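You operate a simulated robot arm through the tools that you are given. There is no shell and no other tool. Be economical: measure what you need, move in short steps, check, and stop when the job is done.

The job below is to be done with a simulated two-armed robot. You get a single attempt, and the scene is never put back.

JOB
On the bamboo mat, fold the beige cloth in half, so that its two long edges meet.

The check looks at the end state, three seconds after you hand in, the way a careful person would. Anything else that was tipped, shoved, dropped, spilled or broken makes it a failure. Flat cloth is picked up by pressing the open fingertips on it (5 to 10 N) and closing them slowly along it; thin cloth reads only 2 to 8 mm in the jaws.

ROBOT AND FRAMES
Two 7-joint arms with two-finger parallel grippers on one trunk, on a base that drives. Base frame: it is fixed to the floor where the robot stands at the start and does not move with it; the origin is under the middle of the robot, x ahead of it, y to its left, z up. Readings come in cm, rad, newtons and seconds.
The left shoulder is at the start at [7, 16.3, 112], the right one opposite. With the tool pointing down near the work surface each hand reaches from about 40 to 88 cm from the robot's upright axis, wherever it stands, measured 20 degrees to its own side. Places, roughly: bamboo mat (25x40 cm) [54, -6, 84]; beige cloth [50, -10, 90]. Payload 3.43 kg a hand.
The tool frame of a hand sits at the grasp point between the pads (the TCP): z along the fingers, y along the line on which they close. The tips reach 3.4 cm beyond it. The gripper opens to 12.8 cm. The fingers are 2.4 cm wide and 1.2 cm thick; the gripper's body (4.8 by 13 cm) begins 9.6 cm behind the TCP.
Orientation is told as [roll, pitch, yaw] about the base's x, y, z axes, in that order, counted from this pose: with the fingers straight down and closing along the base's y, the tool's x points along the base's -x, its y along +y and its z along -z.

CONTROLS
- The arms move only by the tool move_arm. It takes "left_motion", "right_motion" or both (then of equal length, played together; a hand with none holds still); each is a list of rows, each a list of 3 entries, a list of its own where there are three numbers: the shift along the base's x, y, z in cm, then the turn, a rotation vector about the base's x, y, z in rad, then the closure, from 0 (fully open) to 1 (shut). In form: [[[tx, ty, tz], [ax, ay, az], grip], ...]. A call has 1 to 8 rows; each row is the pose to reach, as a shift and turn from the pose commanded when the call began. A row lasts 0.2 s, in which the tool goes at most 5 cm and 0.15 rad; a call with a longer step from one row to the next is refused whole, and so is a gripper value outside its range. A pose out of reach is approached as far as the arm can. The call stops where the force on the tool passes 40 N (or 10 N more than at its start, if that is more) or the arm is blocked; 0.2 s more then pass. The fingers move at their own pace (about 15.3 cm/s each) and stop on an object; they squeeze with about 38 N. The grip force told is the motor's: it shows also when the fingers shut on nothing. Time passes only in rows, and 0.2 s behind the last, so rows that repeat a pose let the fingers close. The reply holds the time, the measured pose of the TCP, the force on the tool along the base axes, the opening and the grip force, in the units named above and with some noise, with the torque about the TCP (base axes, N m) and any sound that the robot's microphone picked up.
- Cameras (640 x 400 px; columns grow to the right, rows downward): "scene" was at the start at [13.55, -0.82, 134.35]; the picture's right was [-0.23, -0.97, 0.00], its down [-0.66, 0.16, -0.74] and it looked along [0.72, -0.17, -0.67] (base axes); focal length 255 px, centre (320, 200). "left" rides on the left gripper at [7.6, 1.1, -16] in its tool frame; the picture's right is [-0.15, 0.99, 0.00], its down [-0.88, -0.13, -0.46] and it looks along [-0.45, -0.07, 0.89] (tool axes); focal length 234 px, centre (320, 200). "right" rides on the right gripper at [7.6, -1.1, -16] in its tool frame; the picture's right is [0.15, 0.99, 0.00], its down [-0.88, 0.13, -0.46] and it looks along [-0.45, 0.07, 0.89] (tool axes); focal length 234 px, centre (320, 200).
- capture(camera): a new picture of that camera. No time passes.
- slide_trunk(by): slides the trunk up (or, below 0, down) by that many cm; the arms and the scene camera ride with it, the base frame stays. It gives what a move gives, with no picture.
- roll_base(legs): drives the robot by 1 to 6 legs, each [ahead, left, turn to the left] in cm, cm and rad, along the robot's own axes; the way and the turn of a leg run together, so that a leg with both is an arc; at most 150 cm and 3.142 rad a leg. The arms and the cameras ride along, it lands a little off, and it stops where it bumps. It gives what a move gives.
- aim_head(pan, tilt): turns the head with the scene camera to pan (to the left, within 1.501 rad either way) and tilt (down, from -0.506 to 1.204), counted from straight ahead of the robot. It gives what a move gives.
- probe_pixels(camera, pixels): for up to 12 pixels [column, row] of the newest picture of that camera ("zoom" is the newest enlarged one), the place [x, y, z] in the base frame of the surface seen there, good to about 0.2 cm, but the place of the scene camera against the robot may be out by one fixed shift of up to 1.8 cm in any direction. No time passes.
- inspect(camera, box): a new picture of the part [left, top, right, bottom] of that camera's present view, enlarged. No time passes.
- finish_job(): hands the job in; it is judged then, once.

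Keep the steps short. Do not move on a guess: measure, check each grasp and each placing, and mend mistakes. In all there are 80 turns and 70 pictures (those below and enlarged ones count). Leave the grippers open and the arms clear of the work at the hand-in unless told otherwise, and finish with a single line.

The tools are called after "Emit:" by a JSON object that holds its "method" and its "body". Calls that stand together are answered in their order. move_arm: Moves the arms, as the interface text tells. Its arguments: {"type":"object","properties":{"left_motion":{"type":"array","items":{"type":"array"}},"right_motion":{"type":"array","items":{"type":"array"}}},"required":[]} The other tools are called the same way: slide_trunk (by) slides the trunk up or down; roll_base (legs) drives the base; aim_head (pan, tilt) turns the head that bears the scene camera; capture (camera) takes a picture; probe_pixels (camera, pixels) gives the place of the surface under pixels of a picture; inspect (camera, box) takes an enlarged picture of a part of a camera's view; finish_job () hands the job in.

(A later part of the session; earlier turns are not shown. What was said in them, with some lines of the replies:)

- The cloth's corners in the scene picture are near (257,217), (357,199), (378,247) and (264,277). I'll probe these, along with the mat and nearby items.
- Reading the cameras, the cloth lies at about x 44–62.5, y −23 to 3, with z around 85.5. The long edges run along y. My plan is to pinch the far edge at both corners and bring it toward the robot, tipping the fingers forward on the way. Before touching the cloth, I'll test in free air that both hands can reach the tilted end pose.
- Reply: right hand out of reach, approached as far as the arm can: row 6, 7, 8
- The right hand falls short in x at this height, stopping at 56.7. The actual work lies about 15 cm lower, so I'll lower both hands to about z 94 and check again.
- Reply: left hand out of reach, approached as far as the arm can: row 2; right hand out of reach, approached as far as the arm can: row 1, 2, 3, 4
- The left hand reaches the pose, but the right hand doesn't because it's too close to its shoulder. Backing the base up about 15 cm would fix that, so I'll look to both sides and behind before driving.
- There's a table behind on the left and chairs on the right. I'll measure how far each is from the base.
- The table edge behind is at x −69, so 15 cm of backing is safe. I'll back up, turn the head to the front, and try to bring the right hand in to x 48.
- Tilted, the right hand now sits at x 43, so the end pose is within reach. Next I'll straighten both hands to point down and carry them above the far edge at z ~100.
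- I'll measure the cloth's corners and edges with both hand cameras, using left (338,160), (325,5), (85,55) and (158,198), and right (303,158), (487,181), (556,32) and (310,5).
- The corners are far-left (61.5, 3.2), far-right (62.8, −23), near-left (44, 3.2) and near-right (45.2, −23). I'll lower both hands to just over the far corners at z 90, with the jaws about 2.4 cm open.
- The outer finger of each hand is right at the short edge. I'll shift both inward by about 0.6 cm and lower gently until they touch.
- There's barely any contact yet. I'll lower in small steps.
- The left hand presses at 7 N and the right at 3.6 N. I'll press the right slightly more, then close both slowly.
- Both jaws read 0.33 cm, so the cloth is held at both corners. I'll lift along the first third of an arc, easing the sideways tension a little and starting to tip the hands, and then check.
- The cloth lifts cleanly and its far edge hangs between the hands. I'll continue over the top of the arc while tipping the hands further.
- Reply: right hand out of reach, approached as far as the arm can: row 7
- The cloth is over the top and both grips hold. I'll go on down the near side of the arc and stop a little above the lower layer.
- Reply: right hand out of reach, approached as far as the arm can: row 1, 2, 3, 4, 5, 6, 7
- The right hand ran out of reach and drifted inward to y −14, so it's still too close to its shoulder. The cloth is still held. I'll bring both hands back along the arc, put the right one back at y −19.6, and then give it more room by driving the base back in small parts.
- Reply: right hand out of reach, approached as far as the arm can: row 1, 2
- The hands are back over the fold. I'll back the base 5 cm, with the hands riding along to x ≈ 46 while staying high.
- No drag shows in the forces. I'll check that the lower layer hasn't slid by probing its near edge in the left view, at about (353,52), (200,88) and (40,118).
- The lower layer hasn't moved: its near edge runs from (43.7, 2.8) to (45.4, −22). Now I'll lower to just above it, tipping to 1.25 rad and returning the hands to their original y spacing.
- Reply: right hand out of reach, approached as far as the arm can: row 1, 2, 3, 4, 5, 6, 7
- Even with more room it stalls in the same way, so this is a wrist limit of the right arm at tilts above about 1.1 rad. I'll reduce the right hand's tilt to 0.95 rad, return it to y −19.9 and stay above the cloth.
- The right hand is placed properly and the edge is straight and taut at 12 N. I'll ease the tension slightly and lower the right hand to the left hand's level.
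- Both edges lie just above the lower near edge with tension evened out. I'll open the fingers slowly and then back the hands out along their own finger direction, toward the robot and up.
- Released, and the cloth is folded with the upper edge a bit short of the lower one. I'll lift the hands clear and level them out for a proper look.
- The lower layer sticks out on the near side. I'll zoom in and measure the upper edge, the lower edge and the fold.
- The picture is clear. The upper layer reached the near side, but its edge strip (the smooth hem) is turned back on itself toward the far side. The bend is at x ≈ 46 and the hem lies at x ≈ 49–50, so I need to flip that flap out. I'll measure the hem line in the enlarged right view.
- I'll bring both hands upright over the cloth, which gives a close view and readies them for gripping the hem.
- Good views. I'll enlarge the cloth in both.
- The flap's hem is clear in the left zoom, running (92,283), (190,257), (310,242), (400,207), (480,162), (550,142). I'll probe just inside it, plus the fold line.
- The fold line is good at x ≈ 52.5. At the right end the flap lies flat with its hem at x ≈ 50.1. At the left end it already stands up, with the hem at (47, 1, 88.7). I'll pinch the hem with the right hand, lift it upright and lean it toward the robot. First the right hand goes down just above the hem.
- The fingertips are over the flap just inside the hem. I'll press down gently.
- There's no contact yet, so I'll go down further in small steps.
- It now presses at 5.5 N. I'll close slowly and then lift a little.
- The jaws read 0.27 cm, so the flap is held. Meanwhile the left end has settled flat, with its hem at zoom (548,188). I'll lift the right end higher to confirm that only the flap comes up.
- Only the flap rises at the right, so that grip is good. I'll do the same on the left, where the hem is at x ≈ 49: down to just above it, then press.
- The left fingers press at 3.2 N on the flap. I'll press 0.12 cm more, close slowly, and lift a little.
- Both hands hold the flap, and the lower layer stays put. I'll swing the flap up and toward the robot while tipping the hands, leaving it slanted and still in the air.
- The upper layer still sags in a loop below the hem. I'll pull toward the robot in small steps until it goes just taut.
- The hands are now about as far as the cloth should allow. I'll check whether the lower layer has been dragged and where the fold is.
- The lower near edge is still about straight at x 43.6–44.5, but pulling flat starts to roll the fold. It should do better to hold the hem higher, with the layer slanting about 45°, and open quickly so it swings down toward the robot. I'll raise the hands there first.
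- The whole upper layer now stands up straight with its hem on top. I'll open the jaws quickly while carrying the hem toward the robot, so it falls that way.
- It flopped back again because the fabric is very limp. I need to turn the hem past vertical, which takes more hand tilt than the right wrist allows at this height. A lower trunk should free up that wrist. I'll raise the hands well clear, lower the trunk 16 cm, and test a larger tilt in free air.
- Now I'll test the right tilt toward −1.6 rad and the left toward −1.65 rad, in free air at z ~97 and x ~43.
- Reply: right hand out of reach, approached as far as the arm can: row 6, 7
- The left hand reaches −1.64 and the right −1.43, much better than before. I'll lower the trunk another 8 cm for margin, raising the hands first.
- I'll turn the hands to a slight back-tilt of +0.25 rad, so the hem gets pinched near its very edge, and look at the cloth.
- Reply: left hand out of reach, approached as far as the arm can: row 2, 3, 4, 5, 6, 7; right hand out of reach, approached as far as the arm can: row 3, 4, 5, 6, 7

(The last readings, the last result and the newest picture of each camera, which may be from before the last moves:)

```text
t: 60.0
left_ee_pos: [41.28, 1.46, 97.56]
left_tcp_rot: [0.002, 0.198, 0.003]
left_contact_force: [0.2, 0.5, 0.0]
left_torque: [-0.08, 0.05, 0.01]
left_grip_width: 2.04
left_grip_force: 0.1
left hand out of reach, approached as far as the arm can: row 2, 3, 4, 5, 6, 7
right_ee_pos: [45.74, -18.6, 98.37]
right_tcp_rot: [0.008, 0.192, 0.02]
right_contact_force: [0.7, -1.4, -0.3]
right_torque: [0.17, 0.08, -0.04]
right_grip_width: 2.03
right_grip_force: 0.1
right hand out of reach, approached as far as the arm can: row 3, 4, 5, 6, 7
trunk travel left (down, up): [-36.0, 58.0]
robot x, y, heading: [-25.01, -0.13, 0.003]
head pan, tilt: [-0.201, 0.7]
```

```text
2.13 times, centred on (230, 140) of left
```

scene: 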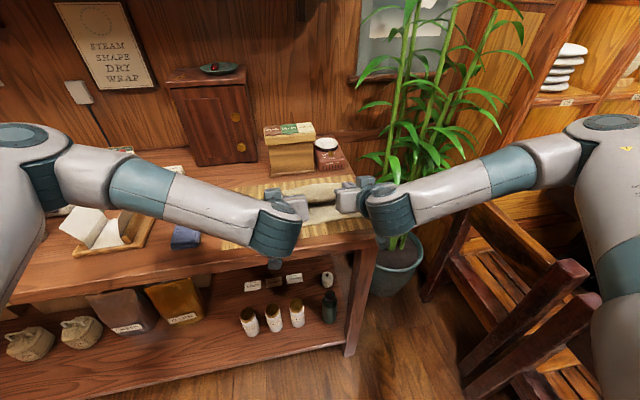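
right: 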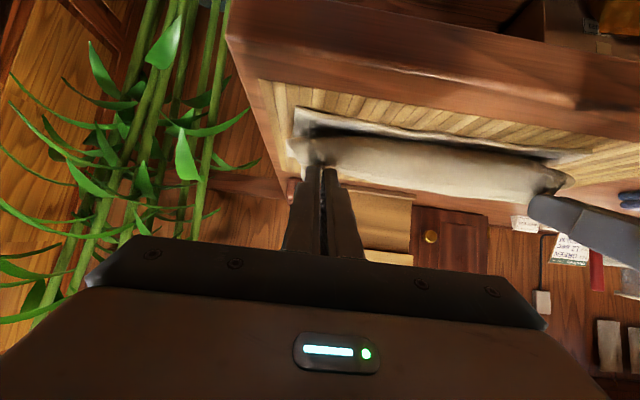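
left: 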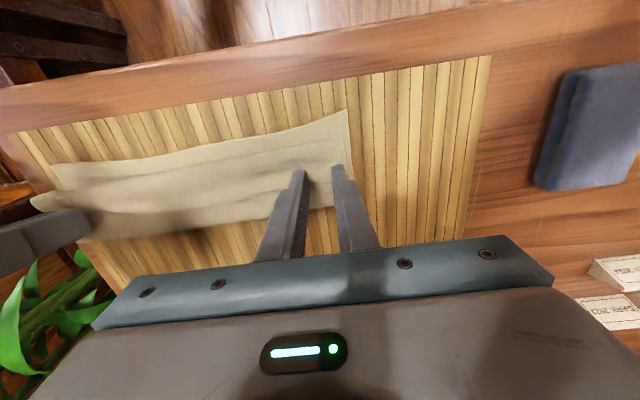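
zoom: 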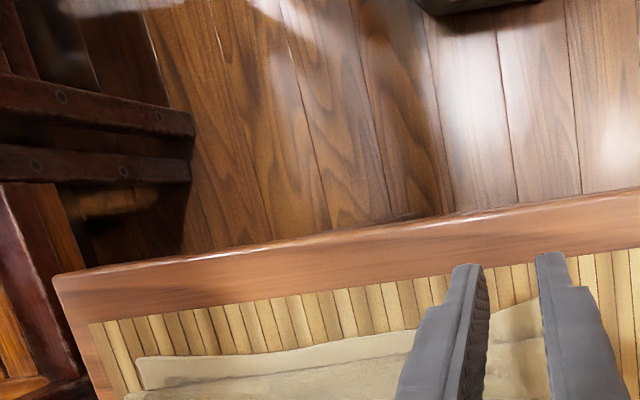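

With the trunk this low, the upright pose is only reachable closer in. Backing up turned out not to be what limited the tilt, so I'll drive 10 cm forward again, with the hands well above the cloth.

Emit:
{"method": "roll_base", "body": {"legs": [[10, 0, 0]]}}

Emit:
{"method": "move_arm", "body": {"left_motion": [[[0.5, -0.5, 0.5], [0, -0.05, 0], 0.84], [[1, -1.3, 1], [0, -0.1, 0], 0.84], [[1, -1.3, 1], [0, -0.1, 0], 0.84]], "right_motion": [[[-1, -0.5, 0.3], [0, -0.05, 0], 0.84], [[-2.5, -1.2, 0.3], [0, -0.1, -0.02], 0.84], [[-2.5, -1.7, 0.3], [0, -0.1, -0.02], 0.84]]}}

Emit:
{"method": "inspect", "body": {"camera": "left", "box": [60, 20, 400, 220]}}

```text
t: 61.1
left_ee_pos: [51.22, 1.21, 97.41]
left_tcp_rot: [0.003, 0.198, -0.002]
left_contact_force: [-0.2, 0.0, -0.2]
left_torque: [0.01, 0.05, 0.01]
left_grip_width: 2.05
left_grip_force: 0.1
right_ee_pos: [55.99, -18.94, 98.05]
right_tcp_rot: [0.003, 0.193, 0.015]
right_contact_force: [0.3, 1.1, -0.4]
right_torque: [0.01, 0.05, 0.04]
right_grip_width: 2.06
right_grip_force: 0.2
trunk travel left (down, up): [-36.0, 58.0]
robot x, y, heading: [-14.83, -0.08, 0.006]
head pan, tilt: [-0.201, 0.7]
```

```text
t: 62.0
left_ee_pos: [52.32, -0.11, 98.57]
left_tcp_rot: [0.001, 0.094, 0.0]
left_contact_force: [-0.4, 0.1, -1.0]
left_torque: [-0.04, -0.02, -0.01]
left_grip_width: 2.06
left_grip_force: 0.1
right_ee_pos: [53.54, -20.6, 98.38]
right_tcp_rot: [0.001, 0.094, -0.006]
right_contact_force: [0.2, 0.0, -0.6]
right_torque: [0.01, 0.02, 0.01]
right_grip_width: 2.05
right_grip_force: 0.0
trunk travel left (down, up): [-36.0, 58.0]
robot x, y, heading: [-14.95, 0.01, 0.001]
head pan, tilt: [-0.201, 0.7]
```

```text
1.88 times, centred on (230, 120) of left
```

zoom: 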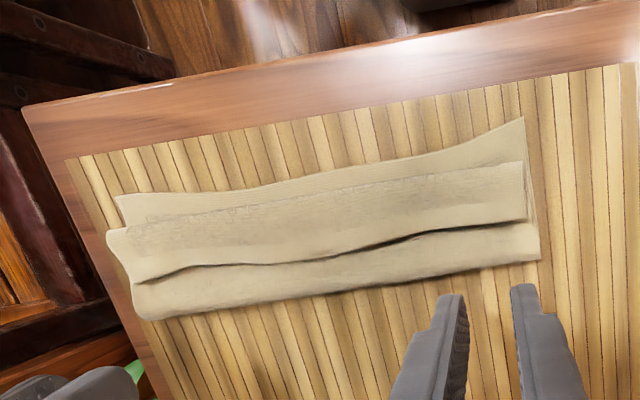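

Good: both hands are upright over the cloth with the trunk low. I'll probe the hem, fold, bend and lower edge in this zoom.

Emit:
{"method": "probe_pixels", "body": {"camera": "zoom", "pixels": [[140, 278], [180, 266], [240, 261], [330, 253], [400, 236], [450, 226], [490, 222], [524, 218], [535, 258], [330, 290], [150, 318], [520, 120]]}}

Emit:
{"method": "probe_pixels", "body": {"camera": "zoom", "pixels": [[118, 198], [320, 174], [110, 234], [330, 200], [521, 166], [440, 250]]}}

```text
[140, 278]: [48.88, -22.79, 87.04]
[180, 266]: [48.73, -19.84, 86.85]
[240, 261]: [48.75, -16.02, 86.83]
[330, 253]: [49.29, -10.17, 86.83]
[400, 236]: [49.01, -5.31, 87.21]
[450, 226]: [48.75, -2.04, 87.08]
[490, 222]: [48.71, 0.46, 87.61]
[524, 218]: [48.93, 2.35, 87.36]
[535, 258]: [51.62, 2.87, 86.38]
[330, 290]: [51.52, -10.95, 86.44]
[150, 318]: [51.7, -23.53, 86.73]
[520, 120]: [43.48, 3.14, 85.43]
```

```text
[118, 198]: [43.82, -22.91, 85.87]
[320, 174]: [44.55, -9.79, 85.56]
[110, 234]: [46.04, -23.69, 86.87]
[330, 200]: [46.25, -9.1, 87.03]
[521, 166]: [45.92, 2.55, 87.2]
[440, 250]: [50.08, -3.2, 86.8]
```

The hem is at x ≈ 48.8 along its length, the bend at 46, the fold at about 52, and the lower edge at 43.5–44.5. I'll lower both hands onto the hem until they just touch.

Emit:
{"method": "move_arm", "body": {"left_motion": [[[-3.4, 0, -1], [0, 0, 0], 0.84], [[-3.4, 0, -4], [0, 0, 0], 0.84], [[-3.4, 0, -7], [0, 0, 0], 0.84], [[-3.4, 0, -8.5], [0, 0, 0], 0.84], [[-3.4, 0, -8.9], [0, 0, 0], 0.84], [[-3.4, 0, -9.1], [0, 0, 0], 0.84], [[-3.4, 0, -9.1], [0, 0, 0], 0.84]], "right_motion": [[[-4.6, 0.4, -1], [0, 0, 0], 0.84], [[-4.6, 0.4, -4], [0, 0, 0], 0.84], [[-4.6, 0.4, -7], [0, 0, 0], 0.84], [[-4.6, 0.4, -8.3], [0, 0, 0], 0.84], [[-4.6, 0.4, -8.7], [0, 0, 0], 0.84], [[-4.6, 0.4, -8.9], [0, 0, 0], 0.84], [[-4.6, 0.4, -8.9], [0, 0, 0], 0.84]]}}

```text
t: 63.5
left_ee_pos: [48.77, 0.02, 89.54]
left_tcp_rot: [0.002, 0.093, -0.002]
left_contact_force: [0.4, 0.5, 2.4]
left_torque: [0.01, 0.05, -0.02]
left_grip_width: 2.03
left_grip_force: 0.0
right_ee_pos: [48.74, -20.23, 89.78]
right_tcp_rot: [0.002, 0.093, -0.008]
right_contact_force: [1.1, 0.4, 2.0]
right_torque: [0.02, -0.03, -0.01]
right_grip_width: 2.03
right_grip_force: 0.1
trunk travel left (down, up): [-36.0, 58.0]
robot x, y, heading: [-14.81, -0.27, 0.001]
head pan, tilt: [-0.201, 0.7]
```

Both are in light contact. I'll press to about 6 N.

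Emit:
{"method": "move_arm", "body": {"left_motion": [[[0, 0, -0.15], [0, 0, 0], 0.84], [[0, 0, -0.2], [0, 0, 0], 0.84], [[0, 0, -0.2], [0, 0, 0], 0.84]], "right_motion": [[[0, 0, -0.2], [0, 0, 0], 0.84], [[0, 0, -0.35], [0, 0, 0], 0.84], [[0, 0, -0.35], [0, 0, 0], 0.84]]}}

```text
t: 64.3
left_ee_pos: [48.68, 0.07, 89.23]
left_tcp_rot: [0.003, 0.094, -0.002]
left_contact_force: [1.3, -0.2, 5.0]
left_torque: [-0.03, 0.02, 0.0]
left_grip_width: 2.06
left_grip_force: 0.1
right_ee_pos: [48.74, -20.27, 89.31]
right_tcp_rot: [0.002, 0.091, -0.007]
right_contact_force: [1.3, 1.6, 4.8]
right_torque: [0.06, -0.02, -0.02]
right_grip_width: 2.07
right_grip_force: 0.0
trunk travel left (down, up): [-36.0, 58.0]
robot x, y, heading: [-14.71, 0.04, 0.002]
head pan, tilt: [-0.201, 0.7]
```

Both press at 5 N. I'll close slowly and lift a little, starting the tilt.

Emit:
{"method": "move_arm", "body": {"left_motion": [[[0, 0, 0], [0, 0, 0], 0.88], [[0, 0, 0], [0, 0, 0], 0.92], [[0, 0, 0], [0, 0, 0], 0.96], [[0, 0, 0], [0, 0, 0], 1], [[0, 0, 0], [0, 0, 0], 1], [[-0.3, 0, 0.8], [0, -0.05, 0], 1], [[-0.8, 0, 1.8], [0, -0.15, 0], 1], [[-1.4, 0, 2.8], [0, -0.3, 0], 1]], "right_motion": [[[0, 0, 0], [0, 0, 0], 0.88], [[0, 0, 0], [0, 0, 0], 0.92], [[0, 0, 0], [0, 0, 0], 0.96], [[0, 0, 0], [0, 0, 0], 1], [[0, 0, 0], [0, 0, 0], 1], [[-0.3, 0, 0.8], [0, -0.05, 0], 1], [[-0.8, 0, 1.8], [0, -0.15, 0], 1], [[-1.4, 0, 2.8], [0, -0.3, 0], 1]]}}

Emit:
{"method": "inspect", "body": {"camera": "left", "box": [0, 20, 400, 240]}}

```text
t: 66.2
left_ee_pos: [47.29, -0.06, 92.11]
left_tcp_rot: [0.001, -0.208, -0.001]
left_contact_force: [0.2, 0.3, 0.6]
left_torque: [-0.04, -0.02, -0.04]
left_grip_width: 0.26
left_grip_force: 37.6
right_ee_pos: [47.4, -20.29, 92.08]
right_tcp_rot: [0.004, -0.208, -0.008]
right_contact_force: [-0.4, -0.4, 0.4]
right_torque: [-0.05, -0.01, -0.02]
right_grip_width: 0.0
right_grip_force: 33.6
trunk travel left (down, up): [-36.0, 58.0]
robot x, y, heading: [-14.56, -0.09, -0.001]
head pan, tilt: [-0.201, 0.7]
```

```text
1.60 times, centred on (200, 130) of left
```

zoom: 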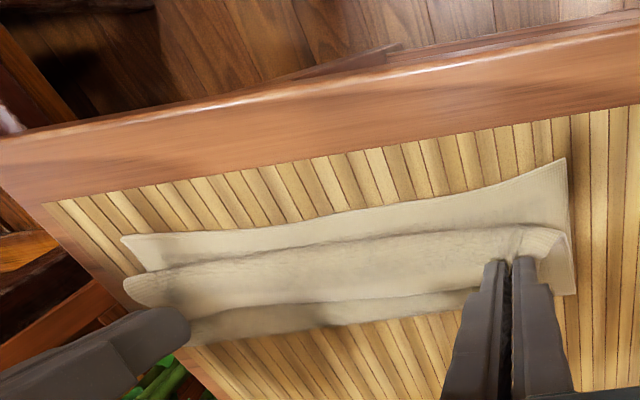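

The left holds at 0.26 cm, but the right missed at 0.0. I'll reopen the right hand, shift it 0.4 cm further onto the flap and press again.

Emit:
{"method": "move_arm", "body": {"right_motion": [[[0, 0, 0], [0, 0.1, 0], 0.84], [[0.9, 0, 0], [0, 0.2, 0], 0.84], [[0.9, 0, -1], [0, 0.2, 0], 0.84], [[0.9, 0, -2], [0, 0.2, 0], 0.84], [[0.9, 0, -2.5], [0, 0.2, 0], 0.84], [[0.9, 0, -2.8], [0, 0.2, 0], 0.84], [[0.9, 0, -2.95], [0, 0.2, 0], 0.84], [[0.9, 0, -2.95], [0, 0.2, 0], 0.84]]}}

```text
t: 68.0
left_ee_pos: [47.35, 0.04, 92.19]
left_tcp_rot: [0.001, -0.207, -0.001]
left_contact_force: [0.5, -0.4, -0.4]
left_torque: [-0.01, 0.0, -0.01]
left_grip_width: 0.26
left_grip_force: 37.0
right_ee_pos: [48.27, -20.24, 89.15]
right_tcp_rot: [0.002, -0.011, -0.007]
right_contact_force: [4.6, 0.3, 15.2]
right_torque: [-0.07, -0.09, 0.02]
right_grip_width: 2.03
right_grip_force: 0.0
trunk travel left (down, up): [-36.0, 58.0]
robot x, y, heading: [-15.14, 0.05, -0.0]
head pan, tilt: [-0.201, 0.7]
```

It reads 15 N, a bit much, so I'll ease up 0.18 cm and then close slowly.

Emit:
{"method": "move_arm", "body": {"right_motion": [[[0, 0, 0.18], [0, 0, 0], 0.84], [[0, 0, 0.18], [0, 0, 0], 0.88], [[0, 0, 0.18], [0, 0, 0], 0.91], [[0, 0, 0.18], [0, 0, 0], 0.94], [[0, 0, 0.18], [0, 0, 0], 0.97], [[0, 0, 0.18], [0, 0, 0], 1], [[0, 0, 0.18], [0, 0, 0], 1], [[-0.2, 0, 0.9], [0, -0.05, 0], 1]]}}

```text
t: 69.8
left_ee_pos: [47.46, 0.01, 92.07]
left_tcp_rot: [0.004, -0.206, -0.002]
left_contact_force: [-0.4, -2.4, -0.5]
left_torque: [-0.09, -0.03, -0.01]
left_grip_width: 0.27
left_grip_force: 37.4
right_ee_pos: [48.02, -20.31, 89.88]
right_tcp_rot: [0.002, -0.057, -0.006]
right_contact_force: [0.1, 2.7, 0.6]
right_torque: [0.06, 0.0, 0.01]
right_grip_width: 0.29
right_grip_force: 37.3
trunk travel left (down, up): [-36.0, 58.0]
robot x, y, heading: [-14.97, -0.05, 0.002]
head pan, tilt: [-0.201, 0.7]
```

Both hold now (0.27 and 0.29 cm), with slight tension between them. I'll swing the hem up and tip well past the earlier angle.

Emit:
{"method": "move_arm", "body": {"left_motion": [[[-0.3, 0, 0.5], [0, -0.14, 0], 1], [[-0.7, 0, 1.1], [0, -0.28, 0], 1], [[-1.1, 0, 1.7], [0, -0.42, 0], 1], [[-1.6, 0, 2.2], [0, -0.56, 0], 1], [[-2, 0, 2.2], [0, -0.7, 0], 1], [[-2.4, 0, 2.0], [0, -0.84, 0], 1], [[-2.8, 0, 1.7], [0, -0.98, 0], 1], [[-3.2, 0, 1.3], [0, -1.1, 0], 1]], "right_motion": [[[-0.4, 0, 1.0], [0, -0.14, 0], 1], [[-0.8, 0, 2], [0, -0.28, 0], 1], [[-1.3, 0, 3], [0, -0.42, 0], 1], [[-1.8, 0, 3.7], [0, -0.56, 0], 1], [[-2.3, 0, 4.0], [0, -0.7, 0], 1], [[-2.8, 0, 4.1], [0, -0.84, 0], 1], [[-3.2, 0, 4.0], [0, -0.98, 0], 1], [[-3.6, 0, 3.9], [0, -1.1, 0], 1]]}}

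```text
t: 71.5
left_ee_pos: [44.3, -0.04, 93.51]
left_tcp_rot: [0.003, -1.307, -0.002]
left_contact_force: [0.3, -2.7, 0.0]
left_torque: [-0.01, 0.03, -0.05]
left_grip_width: 0.26
left_grip_force: 37.0
right_ee_pos: [44.46, -20.3, 93.84]
right_tcp_rot: [0.017, -1.159, -0.015]
right_contact_force: [0.6, 1.2, 0.1]
right_torque: [0.04, 0.03, 0.05]
right_grip_width: 0.25
right_grip_force: 37.0
trunk travel left (down, up): [-36.0, 58.0]
robot x, y, heading: [-15.07, -0.14, -0.001]
head pan, tilt: [-0.201, 0.7]
```

I'll keep tipping both hands toward −1.6 and −1.5 rad and ease the hem toward the robot.

Emit:
{"method": "move_arm", "body": {"left_motion": [[[-0.3, 0, -0.4], [0, -0.1, 0], 1], [[-0.6, 0, -0.8], [0, -0.2, 0], 1], [[-0.9, 0.1, -1.2], [0, -0.3, 0], 1], [[-1.2, 0.1, -1.6], [0, -0.35, 0], 1], [[-1.2, 0.1, -1.6], [0, -0.35, 0], 1]], "right_motion": [[[-0.3, 0, -0.3], [-0.01, -0.1, 0], 1], [[-0.6, 0, -0.6], [-0.01, -0.2, 0], 1], [[-0.9, -0.1, -0.9], [-0.01, -0.28, 0], 1], [[-1.2, -0.1, -1.2], [-0.01, -0.34, 0], 1], [[-1.2, -0.1, -1.2], [-0.01, -0.34, 0], 1]]}}

Emit:
{"method": "inspect", "body": {"camera": "scene", "box": [200, 100, 420, 240]}}

```text
t: 72.8
left_ee_pos: [43.03, 0.11, 91.86]
left_tcp_rot: [3.134, -1.488, -3.132]
left_contact_force: [0.2, -2.0, 0.6]
left_torque: [0.0, 0.02, -0.04]
left_grip_width: 0.27
left_grip_force: 37.5
right_ee_pos: [45.73, -19.88, 93.22]
right_tcp_rot: [-0.05, -1.497, 0.05]
right_contact_force: [-0.5, 1.9, 0.2]
right_torque: [-0.01, -0.02, 0.04]
right_grip_width: 0.27
right_grip_force: 37.4
right hand out of reach, approached as far as the arm can: row 2, 3, 4, 5
trunk travel left (down, up): [-36.0, 58.0]
robot x, y, heading: [-15.12, 0.07, 0.003]
head pan, tilt: [-0.201, 0.7]
```

```text
2.86 times, centred on (310, 170) of scene
```

zoom: 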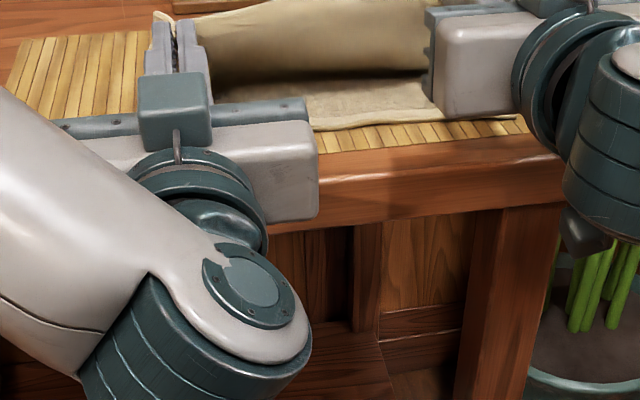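

The right hand is at its x limit (45.7) with tilt −1.5. I'll ride the base back 2.3 cm to bring it in, advancing the left hand first by the same amount.

Emit:
{"method": "move_arm", "body": {"left_motion": [[[1.2, 0, 0.5], [0, 0, 0], 1], [[2.3, 0, 0.8], [0, 0, 0], 1], [[2.3, 0, 0.8], [0, 0, 0], 1]]}}

Emit:
{"method": "roll_base", "body": {"legs": [[-2.5, 0, 0]]}}

Emit:
{"method": "inspect", "body": {"camera": "scene", "box": [220, 60, 440, 200]}}

```text
t: 73.5
left_ee_pos: [45.29, -0.06, 92.64]
left_tcp_rot: [3.129, -1.486, -3.128]
left_contact_force: [-0.7, -1.1, -0.1]
left_torque: [-0.03, -0.01, -0.05]
left_grip_width: 0.26
left_grip_force: 36.8
right_ee_pos: [45.73, -20.07, 93.35]
right_tcp_rot: [-0.048, -1.495, 0.046]
right_contact_force: [-0.6, 1.4, -0.7]
right_torque: [-0.04, 0.01, -0.02]
right_grip_width: 0.27
right_grip_force: 36.9
trunk travel left (down, up): [-36.0, 58.0]
robot x, y, heading: [-14.99, 0.05, 0.005]
head pan, tilt: [-0.201, 0.7]
```

```text
t: 74.4
left_ee_pos: [42.81, 0.1, 92.74]
left_tcp_rot: [3.131, -1.486, -3.132]
left_contact_force: [1.0, -0.3, 0.2]
left_torque: [0.0, 0.0, -0.06]
left_grip_width: 0.25
left_grip_force: 37.0
right_ee_pos: [43.2, -19.95, 93.41]
right_tcp_rot: [-0.051, -1.499, 0.05]
right_contact_force: [-0.4, 0.5, 0.4]
right_torque: [-0.03, 0.06, -0.02]
right_grip_width: 0.27
right_grip_force: 37.6
trunk travel left (down, up): [-36.0, 58.0]
robot x, y, heading: [-17.16, 0.25, 0.002]
head pan, tilt: [-0.201, 0.7]
```

```text
2.86 times, centred on (330, 130) of scene
```

zoom: 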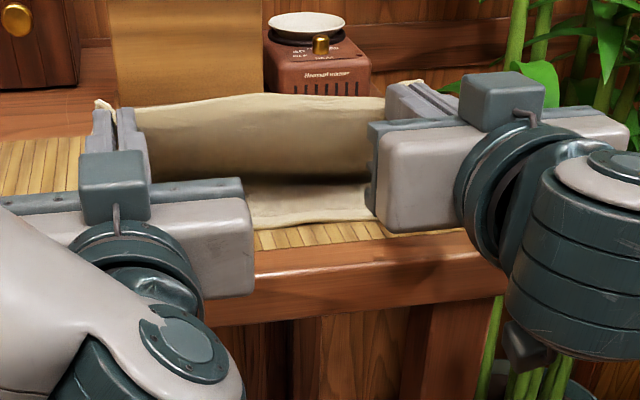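

The upper layer stands taut with its hem on top, and the hands are level. Now I'll swing it down toward the robot and open the jaws in mid-swing, so the hem keeps falling that way.

Emit:
{"method": "move_arm", "body": {"left_motion": [[[-0.3, 0, -1.0], [0, -0.03, 0], 1], [[-0.9, 0, -2.2], [0, -0.06, 0], 1], [[-2.2, 0, -3.0], [0, -0.06, 0], 0.8], [[-4.5, 0, -3.0], [0, -0.06, 0], 0.75], [[-7.5, 0, -2], [0, -0.06, 0], 0.75], [[-9, 0, 0], [0, -0.06, 0], 0.75]], "right_motion": [[[-0.3, 0, -1.3], [0, 0, 0], 1], [[-0.9, 0, -2.6], [0, 0, 0], 1], [[-2.2, 0, -3.4], [0, 0, 0], 0.8], [[-4.5, 0, -3.4], [0, 0, 0], 0.75], [[-7.5, 0, -2], [0, 0, 0], 0.75], [[-9, 0, 0], [0, 0, 0], 0.75]]}}

Emit:
{"method": "inspect", "body": {"camera": "scene", "box": [220, 60, 440, 200]}}

```text
t: 75.8
left_ee_pos: [33.55, 0.35, 92.97]
left_tcp_rot: [-3.13, -1.424, 3.131]
left_contact_force: [-0.4, 0.7, 0.7]
left_torque: [0.04, 0.01, -0.03]
left_grip_width: 3.23
left_grip_force: 0.0
right_ee_pos: [41.79, -18.05, 96.61]
right_tcp_rot: [-0.078, -1.499, 0.078]
right_contact_force: [-0.1, -0.6, 1.1]
right_torque: [-0.01, 0.01, -0.05]
right_grip_width: 3.22
right_grip_force: 0.1
right hand out of reach, approached as far as the arm can: row 1, 2, 3, 4, 5, 6
trunk travel left (down, up): [-36.0, 58.0]
robot x, y, heading: [-17.23, -0.03, -0.003]
head pan, tilt: [-0.201, 0.7]
```

```text
2.86 times, centred on (330, 130) of scene
```

zoom: 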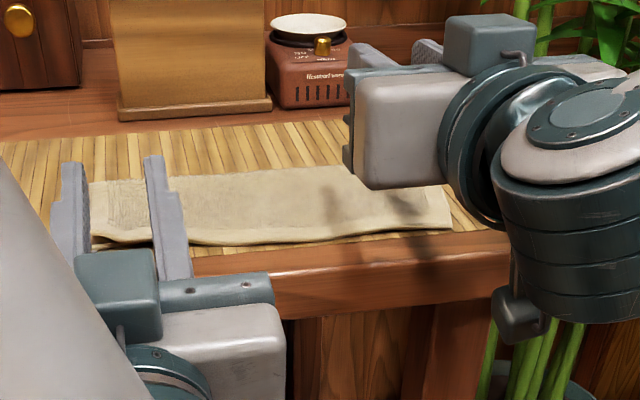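

The upper layer now lies flat toward the near edge. I'll lift the hands clear, back the base away, and take a clear look.

Emit:
{"method": "move_arm", "body": {"left_motion": [[[-1, 1, 3], [0, 0.1, 0], 0.75], [[-1, 2, 6], [0, 0.2, 0], 0.75], [[-1, 3, 9], [0, 0.3, 0], 0.75], [[-1, 3, 11], [0, 0.4, 0], 0.75]], "right_motion": [[[0, 0, 3], [0, 0.1, 0], 0.75], [[0, -1, 6], [0, 0.2, 0], 0.75], [[0, -2, 8], [0, 0.3, 0], 0.75], [[0, -3, 8], [0, 0.4, 0], 0.75]]}}

Emit:
{"method": "roll_base", "body": {"legs": [[-12, 0, 0]]}}

Emit:
{"method": "inspect", "body": {"camera": "scene", "box": [220, 60, 400, 170]}}

Emit:
{"method": "inspect", "body": {"camera": "right", "box": [200, 20, 600, 240]}}

```text
t: 76.8
left_ee_pos: [32.86, 3.04, 103.56]
left_tcp_rot: [0.01, -1.314, -0.01]
left_contact_force: [0.2, 0.5, 0.3]
left_torque: [0.02, -0.02, 0.0]
left_grip_width: 3.16
left_grip_force: 0.1
right_ee_pos: [41.78, -21.26, 104.3]
right_tcp_rot: [-0.006, -1.096, 0.007]
right_contact_force: [0.1, 0.1, 0.2]
right_torque: [-0.02, 0.04, -0.01]
right_grip_width: 3.2
right_grip_force: 0.2
trunk travel left (down, up): [-36.0, 58.0]
robot x, y, heading: [-17.61, 0.08, 0.003]
head pan, tilt: [-0.201, 0.7]
```

```text
t: 78.0
left_ee_pos: [20.79, 3.16, 103.65]
left_tcp_rot: [0.006, -1.316, -0.003]
left_contact_force: [-0.3, -1.0, 0.2]
left_torque: [-0.01, -0.02, 0.03]
left_grip_width: 3.2
left_grip_force: 0.1
right_ee_pos: [29.81, -21.18, 104.5]
right_tcp_rot: [-0.008, -1.099, 0.008]
right_contact_force: [-0.6, -0.6, -0.7]
right_torque: [-0.01, 0.02, -0.02]
right_grip_width: 3.2
right_grip_force: 0.1
trunk travel left (down, up): [-36.0, 58.0]
robot x, y, heading: [-29.42, -0.16, 0.003]
head pan, tilt: [-0.201, 0.7]
```

```text
3.56 times, centred on (310, 115) of scene
```

zoom: 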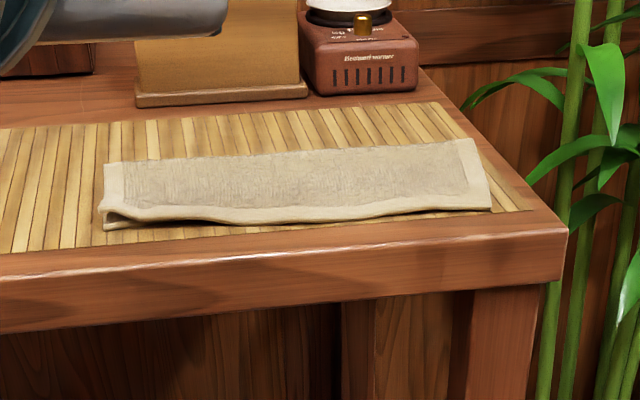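

```text
1.60 times, centred on (400, 130) of right
```

zoom: 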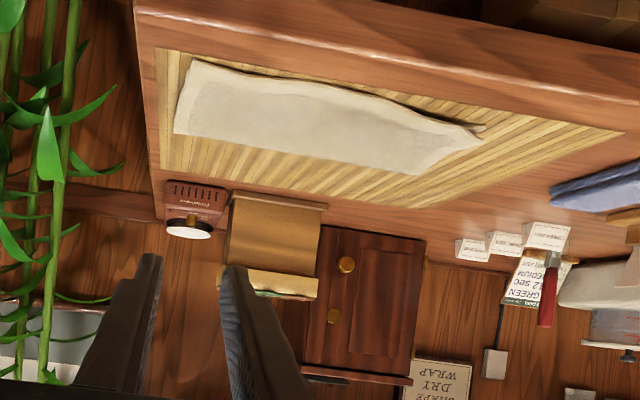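

The hem now covers the near edge. I'll measure the alignment: the upper hem, what shows of the lower edge, the fold line, and any puffed heights.

Emit:
{"method": "probe_pixels", "body": {"camera": "zoom", "pixels": [[192, 62], [240, 75], [300, 84], [360, 96], [420, 112], [470, 134], [480, 128], [178, 130], [260, 145], [340, 162], [420, 173], [320, 120]]}}

Emit:
{"method": "inspect", "body": {"camera": "scene", "box": [245, 95, 365, 130]}}

Emit:
{"method": "probe_pixels", "body": {"camera": "zoom", "pixels": [[30, 105], [28, 120], [60, 100], [120, 118], [200, 122], [300, 108], [400, 95], [500, 78], [610, 70], [580, 80], [300, 60], [480, 92]]}}

```text
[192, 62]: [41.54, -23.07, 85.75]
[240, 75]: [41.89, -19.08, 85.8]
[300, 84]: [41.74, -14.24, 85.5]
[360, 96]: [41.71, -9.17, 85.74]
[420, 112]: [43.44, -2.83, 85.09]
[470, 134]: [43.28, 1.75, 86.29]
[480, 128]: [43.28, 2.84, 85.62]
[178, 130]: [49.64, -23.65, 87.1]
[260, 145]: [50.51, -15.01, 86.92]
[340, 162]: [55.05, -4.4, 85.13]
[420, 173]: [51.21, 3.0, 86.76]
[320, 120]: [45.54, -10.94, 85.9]
```

```text
5.33 times, centred on (305, 112) of scene
```

zoom: 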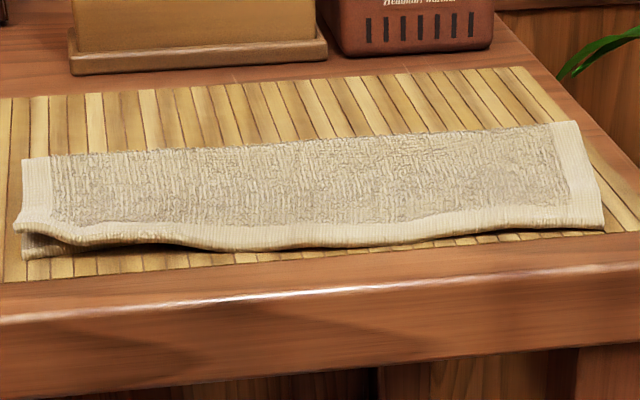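

```text
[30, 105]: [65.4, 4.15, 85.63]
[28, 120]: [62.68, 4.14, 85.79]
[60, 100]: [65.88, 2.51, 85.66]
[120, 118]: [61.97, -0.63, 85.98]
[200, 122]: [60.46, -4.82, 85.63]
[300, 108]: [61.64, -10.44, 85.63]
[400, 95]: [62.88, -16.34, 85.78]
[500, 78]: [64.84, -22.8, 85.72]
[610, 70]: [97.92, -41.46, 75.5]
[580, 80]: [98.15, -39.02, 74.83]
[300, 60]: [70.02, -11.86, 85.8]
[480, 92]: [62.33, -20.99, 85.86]
```

Those last probes used pixels from the wrong zoom. I'll probe the hem and lower edge properly in this latest zoom.

Emit:
{"method": "probe_pixels", "body": {"camera": "zoom", "pixels": [[18, 225], [25, 252], [60, 238], [130, 238], [200, 240], [240, 258], [300, 240], [400, 236], [500, 225], [598, 222], [310, 138], [560, 126]]}}

Emit:
{"method": "probe_pixels", "body": {"camera": "zoom", "pixels": [[30, 162], [150, 152], [240, 248], [250, 259], [550, 231], [520, 233], [100, 245], [80, 250], [160, 244], [350, 248], [450, 241], [604, 226]]}}

```text
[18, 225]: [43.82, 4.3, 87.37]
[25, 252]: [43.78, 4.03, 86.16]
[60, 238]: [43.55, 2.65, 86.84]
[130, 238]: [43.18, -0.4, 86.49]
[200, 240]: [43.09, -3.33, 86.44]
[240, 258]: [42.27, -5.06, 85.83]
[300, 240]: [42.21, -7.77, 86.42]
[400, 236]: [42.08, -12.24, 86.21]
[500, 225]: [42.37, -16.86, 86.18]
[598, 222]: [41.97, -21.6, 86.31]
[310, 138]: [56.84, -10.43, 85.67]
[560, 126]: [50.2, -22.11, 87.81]
```

```text
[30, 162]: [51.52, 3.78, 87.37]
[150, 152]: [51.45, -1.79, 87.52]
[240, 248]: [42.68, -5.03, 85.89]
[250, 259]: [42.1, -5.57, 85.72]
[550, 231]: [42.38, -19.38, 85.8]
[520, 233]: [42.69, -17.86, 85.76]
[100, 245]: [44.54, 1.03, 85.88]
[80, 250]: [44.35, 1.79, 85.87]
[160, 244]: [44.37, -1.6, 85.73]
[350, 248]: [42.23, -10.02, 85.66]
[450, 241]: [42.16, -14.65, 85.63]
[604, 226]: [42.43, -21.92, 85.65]
```

Widths: the hem is at x ≈ 42–43.8 and the fold at about 50.3–51.5, so the upper half is 8.3 cm of the 17.5 cm cloth, and the edges should about meet. I'll enlarge the near edge from the right hand camera to confirm.

Emit:
{"method": "inspect", "body": {"camera": "right", "box": [300, 40, 520, 140]}}

```text
2.91 times, centred on (410, 90) of right
```

zoom: 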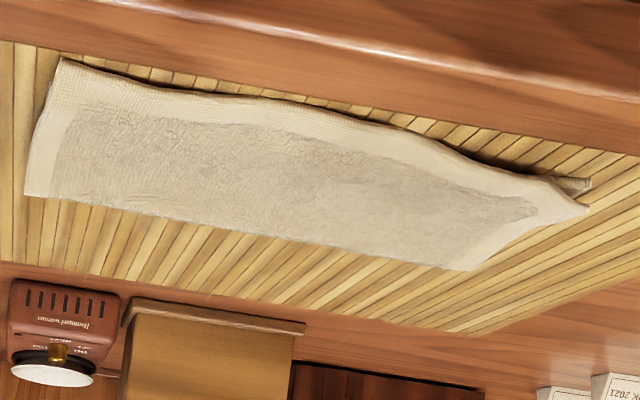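

At the left corner a bit of the lower layer shows at (585,182), with the hem at (583,209). I'll probe the edge and the fold here.

Emit:
{"method": "probe_pixels", "body": {"camera": "zoom", "pixels": [[585, 183], [560, 182], [583, 208], [540, 185], [500, 172], [440, 150], [350, 122], [250, 100], [140, 78], [64, 62], [28, 192], [465, 266]]}}

Emit:
{"method": "probe_pixels", "body": {"camera": "zoom", "pixels": [[250, 227], [350, 249], [140, 208], [32, 150], [52, 90], [545, 225], [500, 250]]}}

```text
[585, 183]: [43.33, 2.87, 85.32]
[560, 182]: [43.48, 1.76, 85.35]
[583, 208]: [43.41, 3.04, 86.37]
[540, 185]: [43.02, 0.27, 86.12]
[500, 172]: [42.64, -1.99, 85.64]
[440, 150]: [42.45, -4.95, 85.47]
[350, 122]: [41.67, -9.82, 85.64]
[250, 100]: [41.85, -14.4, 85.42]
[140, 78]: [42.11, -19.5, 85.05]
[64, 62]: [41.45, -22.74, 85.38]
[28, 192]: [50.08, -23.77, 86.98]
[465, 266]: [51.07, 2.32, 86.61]
```

```text
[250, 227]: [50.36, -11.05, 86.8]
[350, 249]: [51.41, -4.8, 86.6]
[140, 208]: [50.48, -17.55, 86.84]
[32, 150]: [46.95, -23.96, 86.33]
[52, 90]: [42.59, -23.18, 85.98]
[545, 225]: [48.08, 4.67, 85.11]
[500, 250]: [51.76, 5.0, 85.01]
```

The left corners coincide at x ≈ 43.4. At the right, the hem is at about 41.7 and the fold at 50.3, so the halves match within about half a centimetre. Nothing else appears to have moved. I'll open the grippers fully with the hands clear of the table and take a last look.

Emit:
{"method": "move_arm", "body": {"left_motion": [[[0, 1, 2], [0, 0, 0], 0.4], [[0, 2, 3], [0, 0, 0], 0], [[0, 2, 3], [0, 0, 0], 0], [[0, 2, 3], [0, 0, 0], 0]], "right_motion": [[[0, -1, 2], [0, 0, 0], 0.4], [[0, -2, 3], [0, 0, 0], 0], [[0, -2, 3], [0, 0, 0], 0], [[0, -2, 3], [0, 0, 0], 0]]}}

Emit:
{"method": "capture", "body": {"camera": "scene"}}

```text
t: 79.0
left_ee_pos: [20.89, 4.96, 106.63]
left_tcp_rot: [0.005, -1.316, -0.003]
left_contact_force: [0.4, 0.2, 0.3]
left_torque: [-0.02, 0.01, -0.01]
left_grip_width: 12.78
left_grip_force: 0.2
right_ee_pos: [29.95, -23.24, 107.37]
right_tcp_rot: [-0.006, -1.098, 0.007]
right_contact_force: [-0.2, 0.4, 0.9]
right_torque: [0.03, 0.01, 0.02]
right_grip_width: 12.8
right_grip_force: 0.0
trunk travel left (down, up): [-36.0, 58.0]
robot x, y, heading: [-29.6, -0.04, 0.003]
head pan, tilt: [-0.201, 0.7]
```

```text
3 pictures are left
```

scene: 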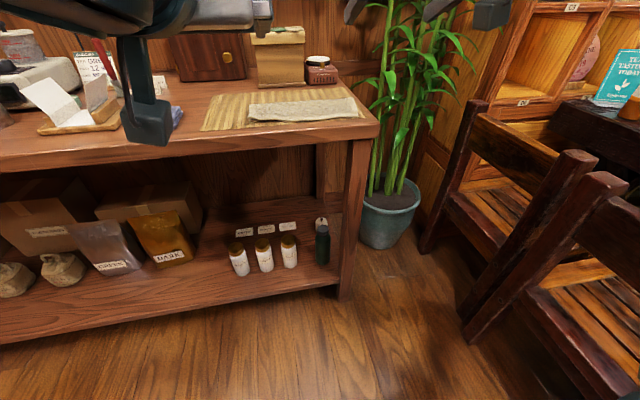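

The cloth lies folded on the mat, everything around it is in place, and the arms are clear with the grippers open. I'm handing in.

Emit:
{"method": "finish_job", "body": {}}

```text
The job is handed in.
```

The beige cloth is folded in half on the bamboo mat; its long edges meet at the left corner, but elsewhere the lower edge is hidden and I estimate they match within about 1 cm.
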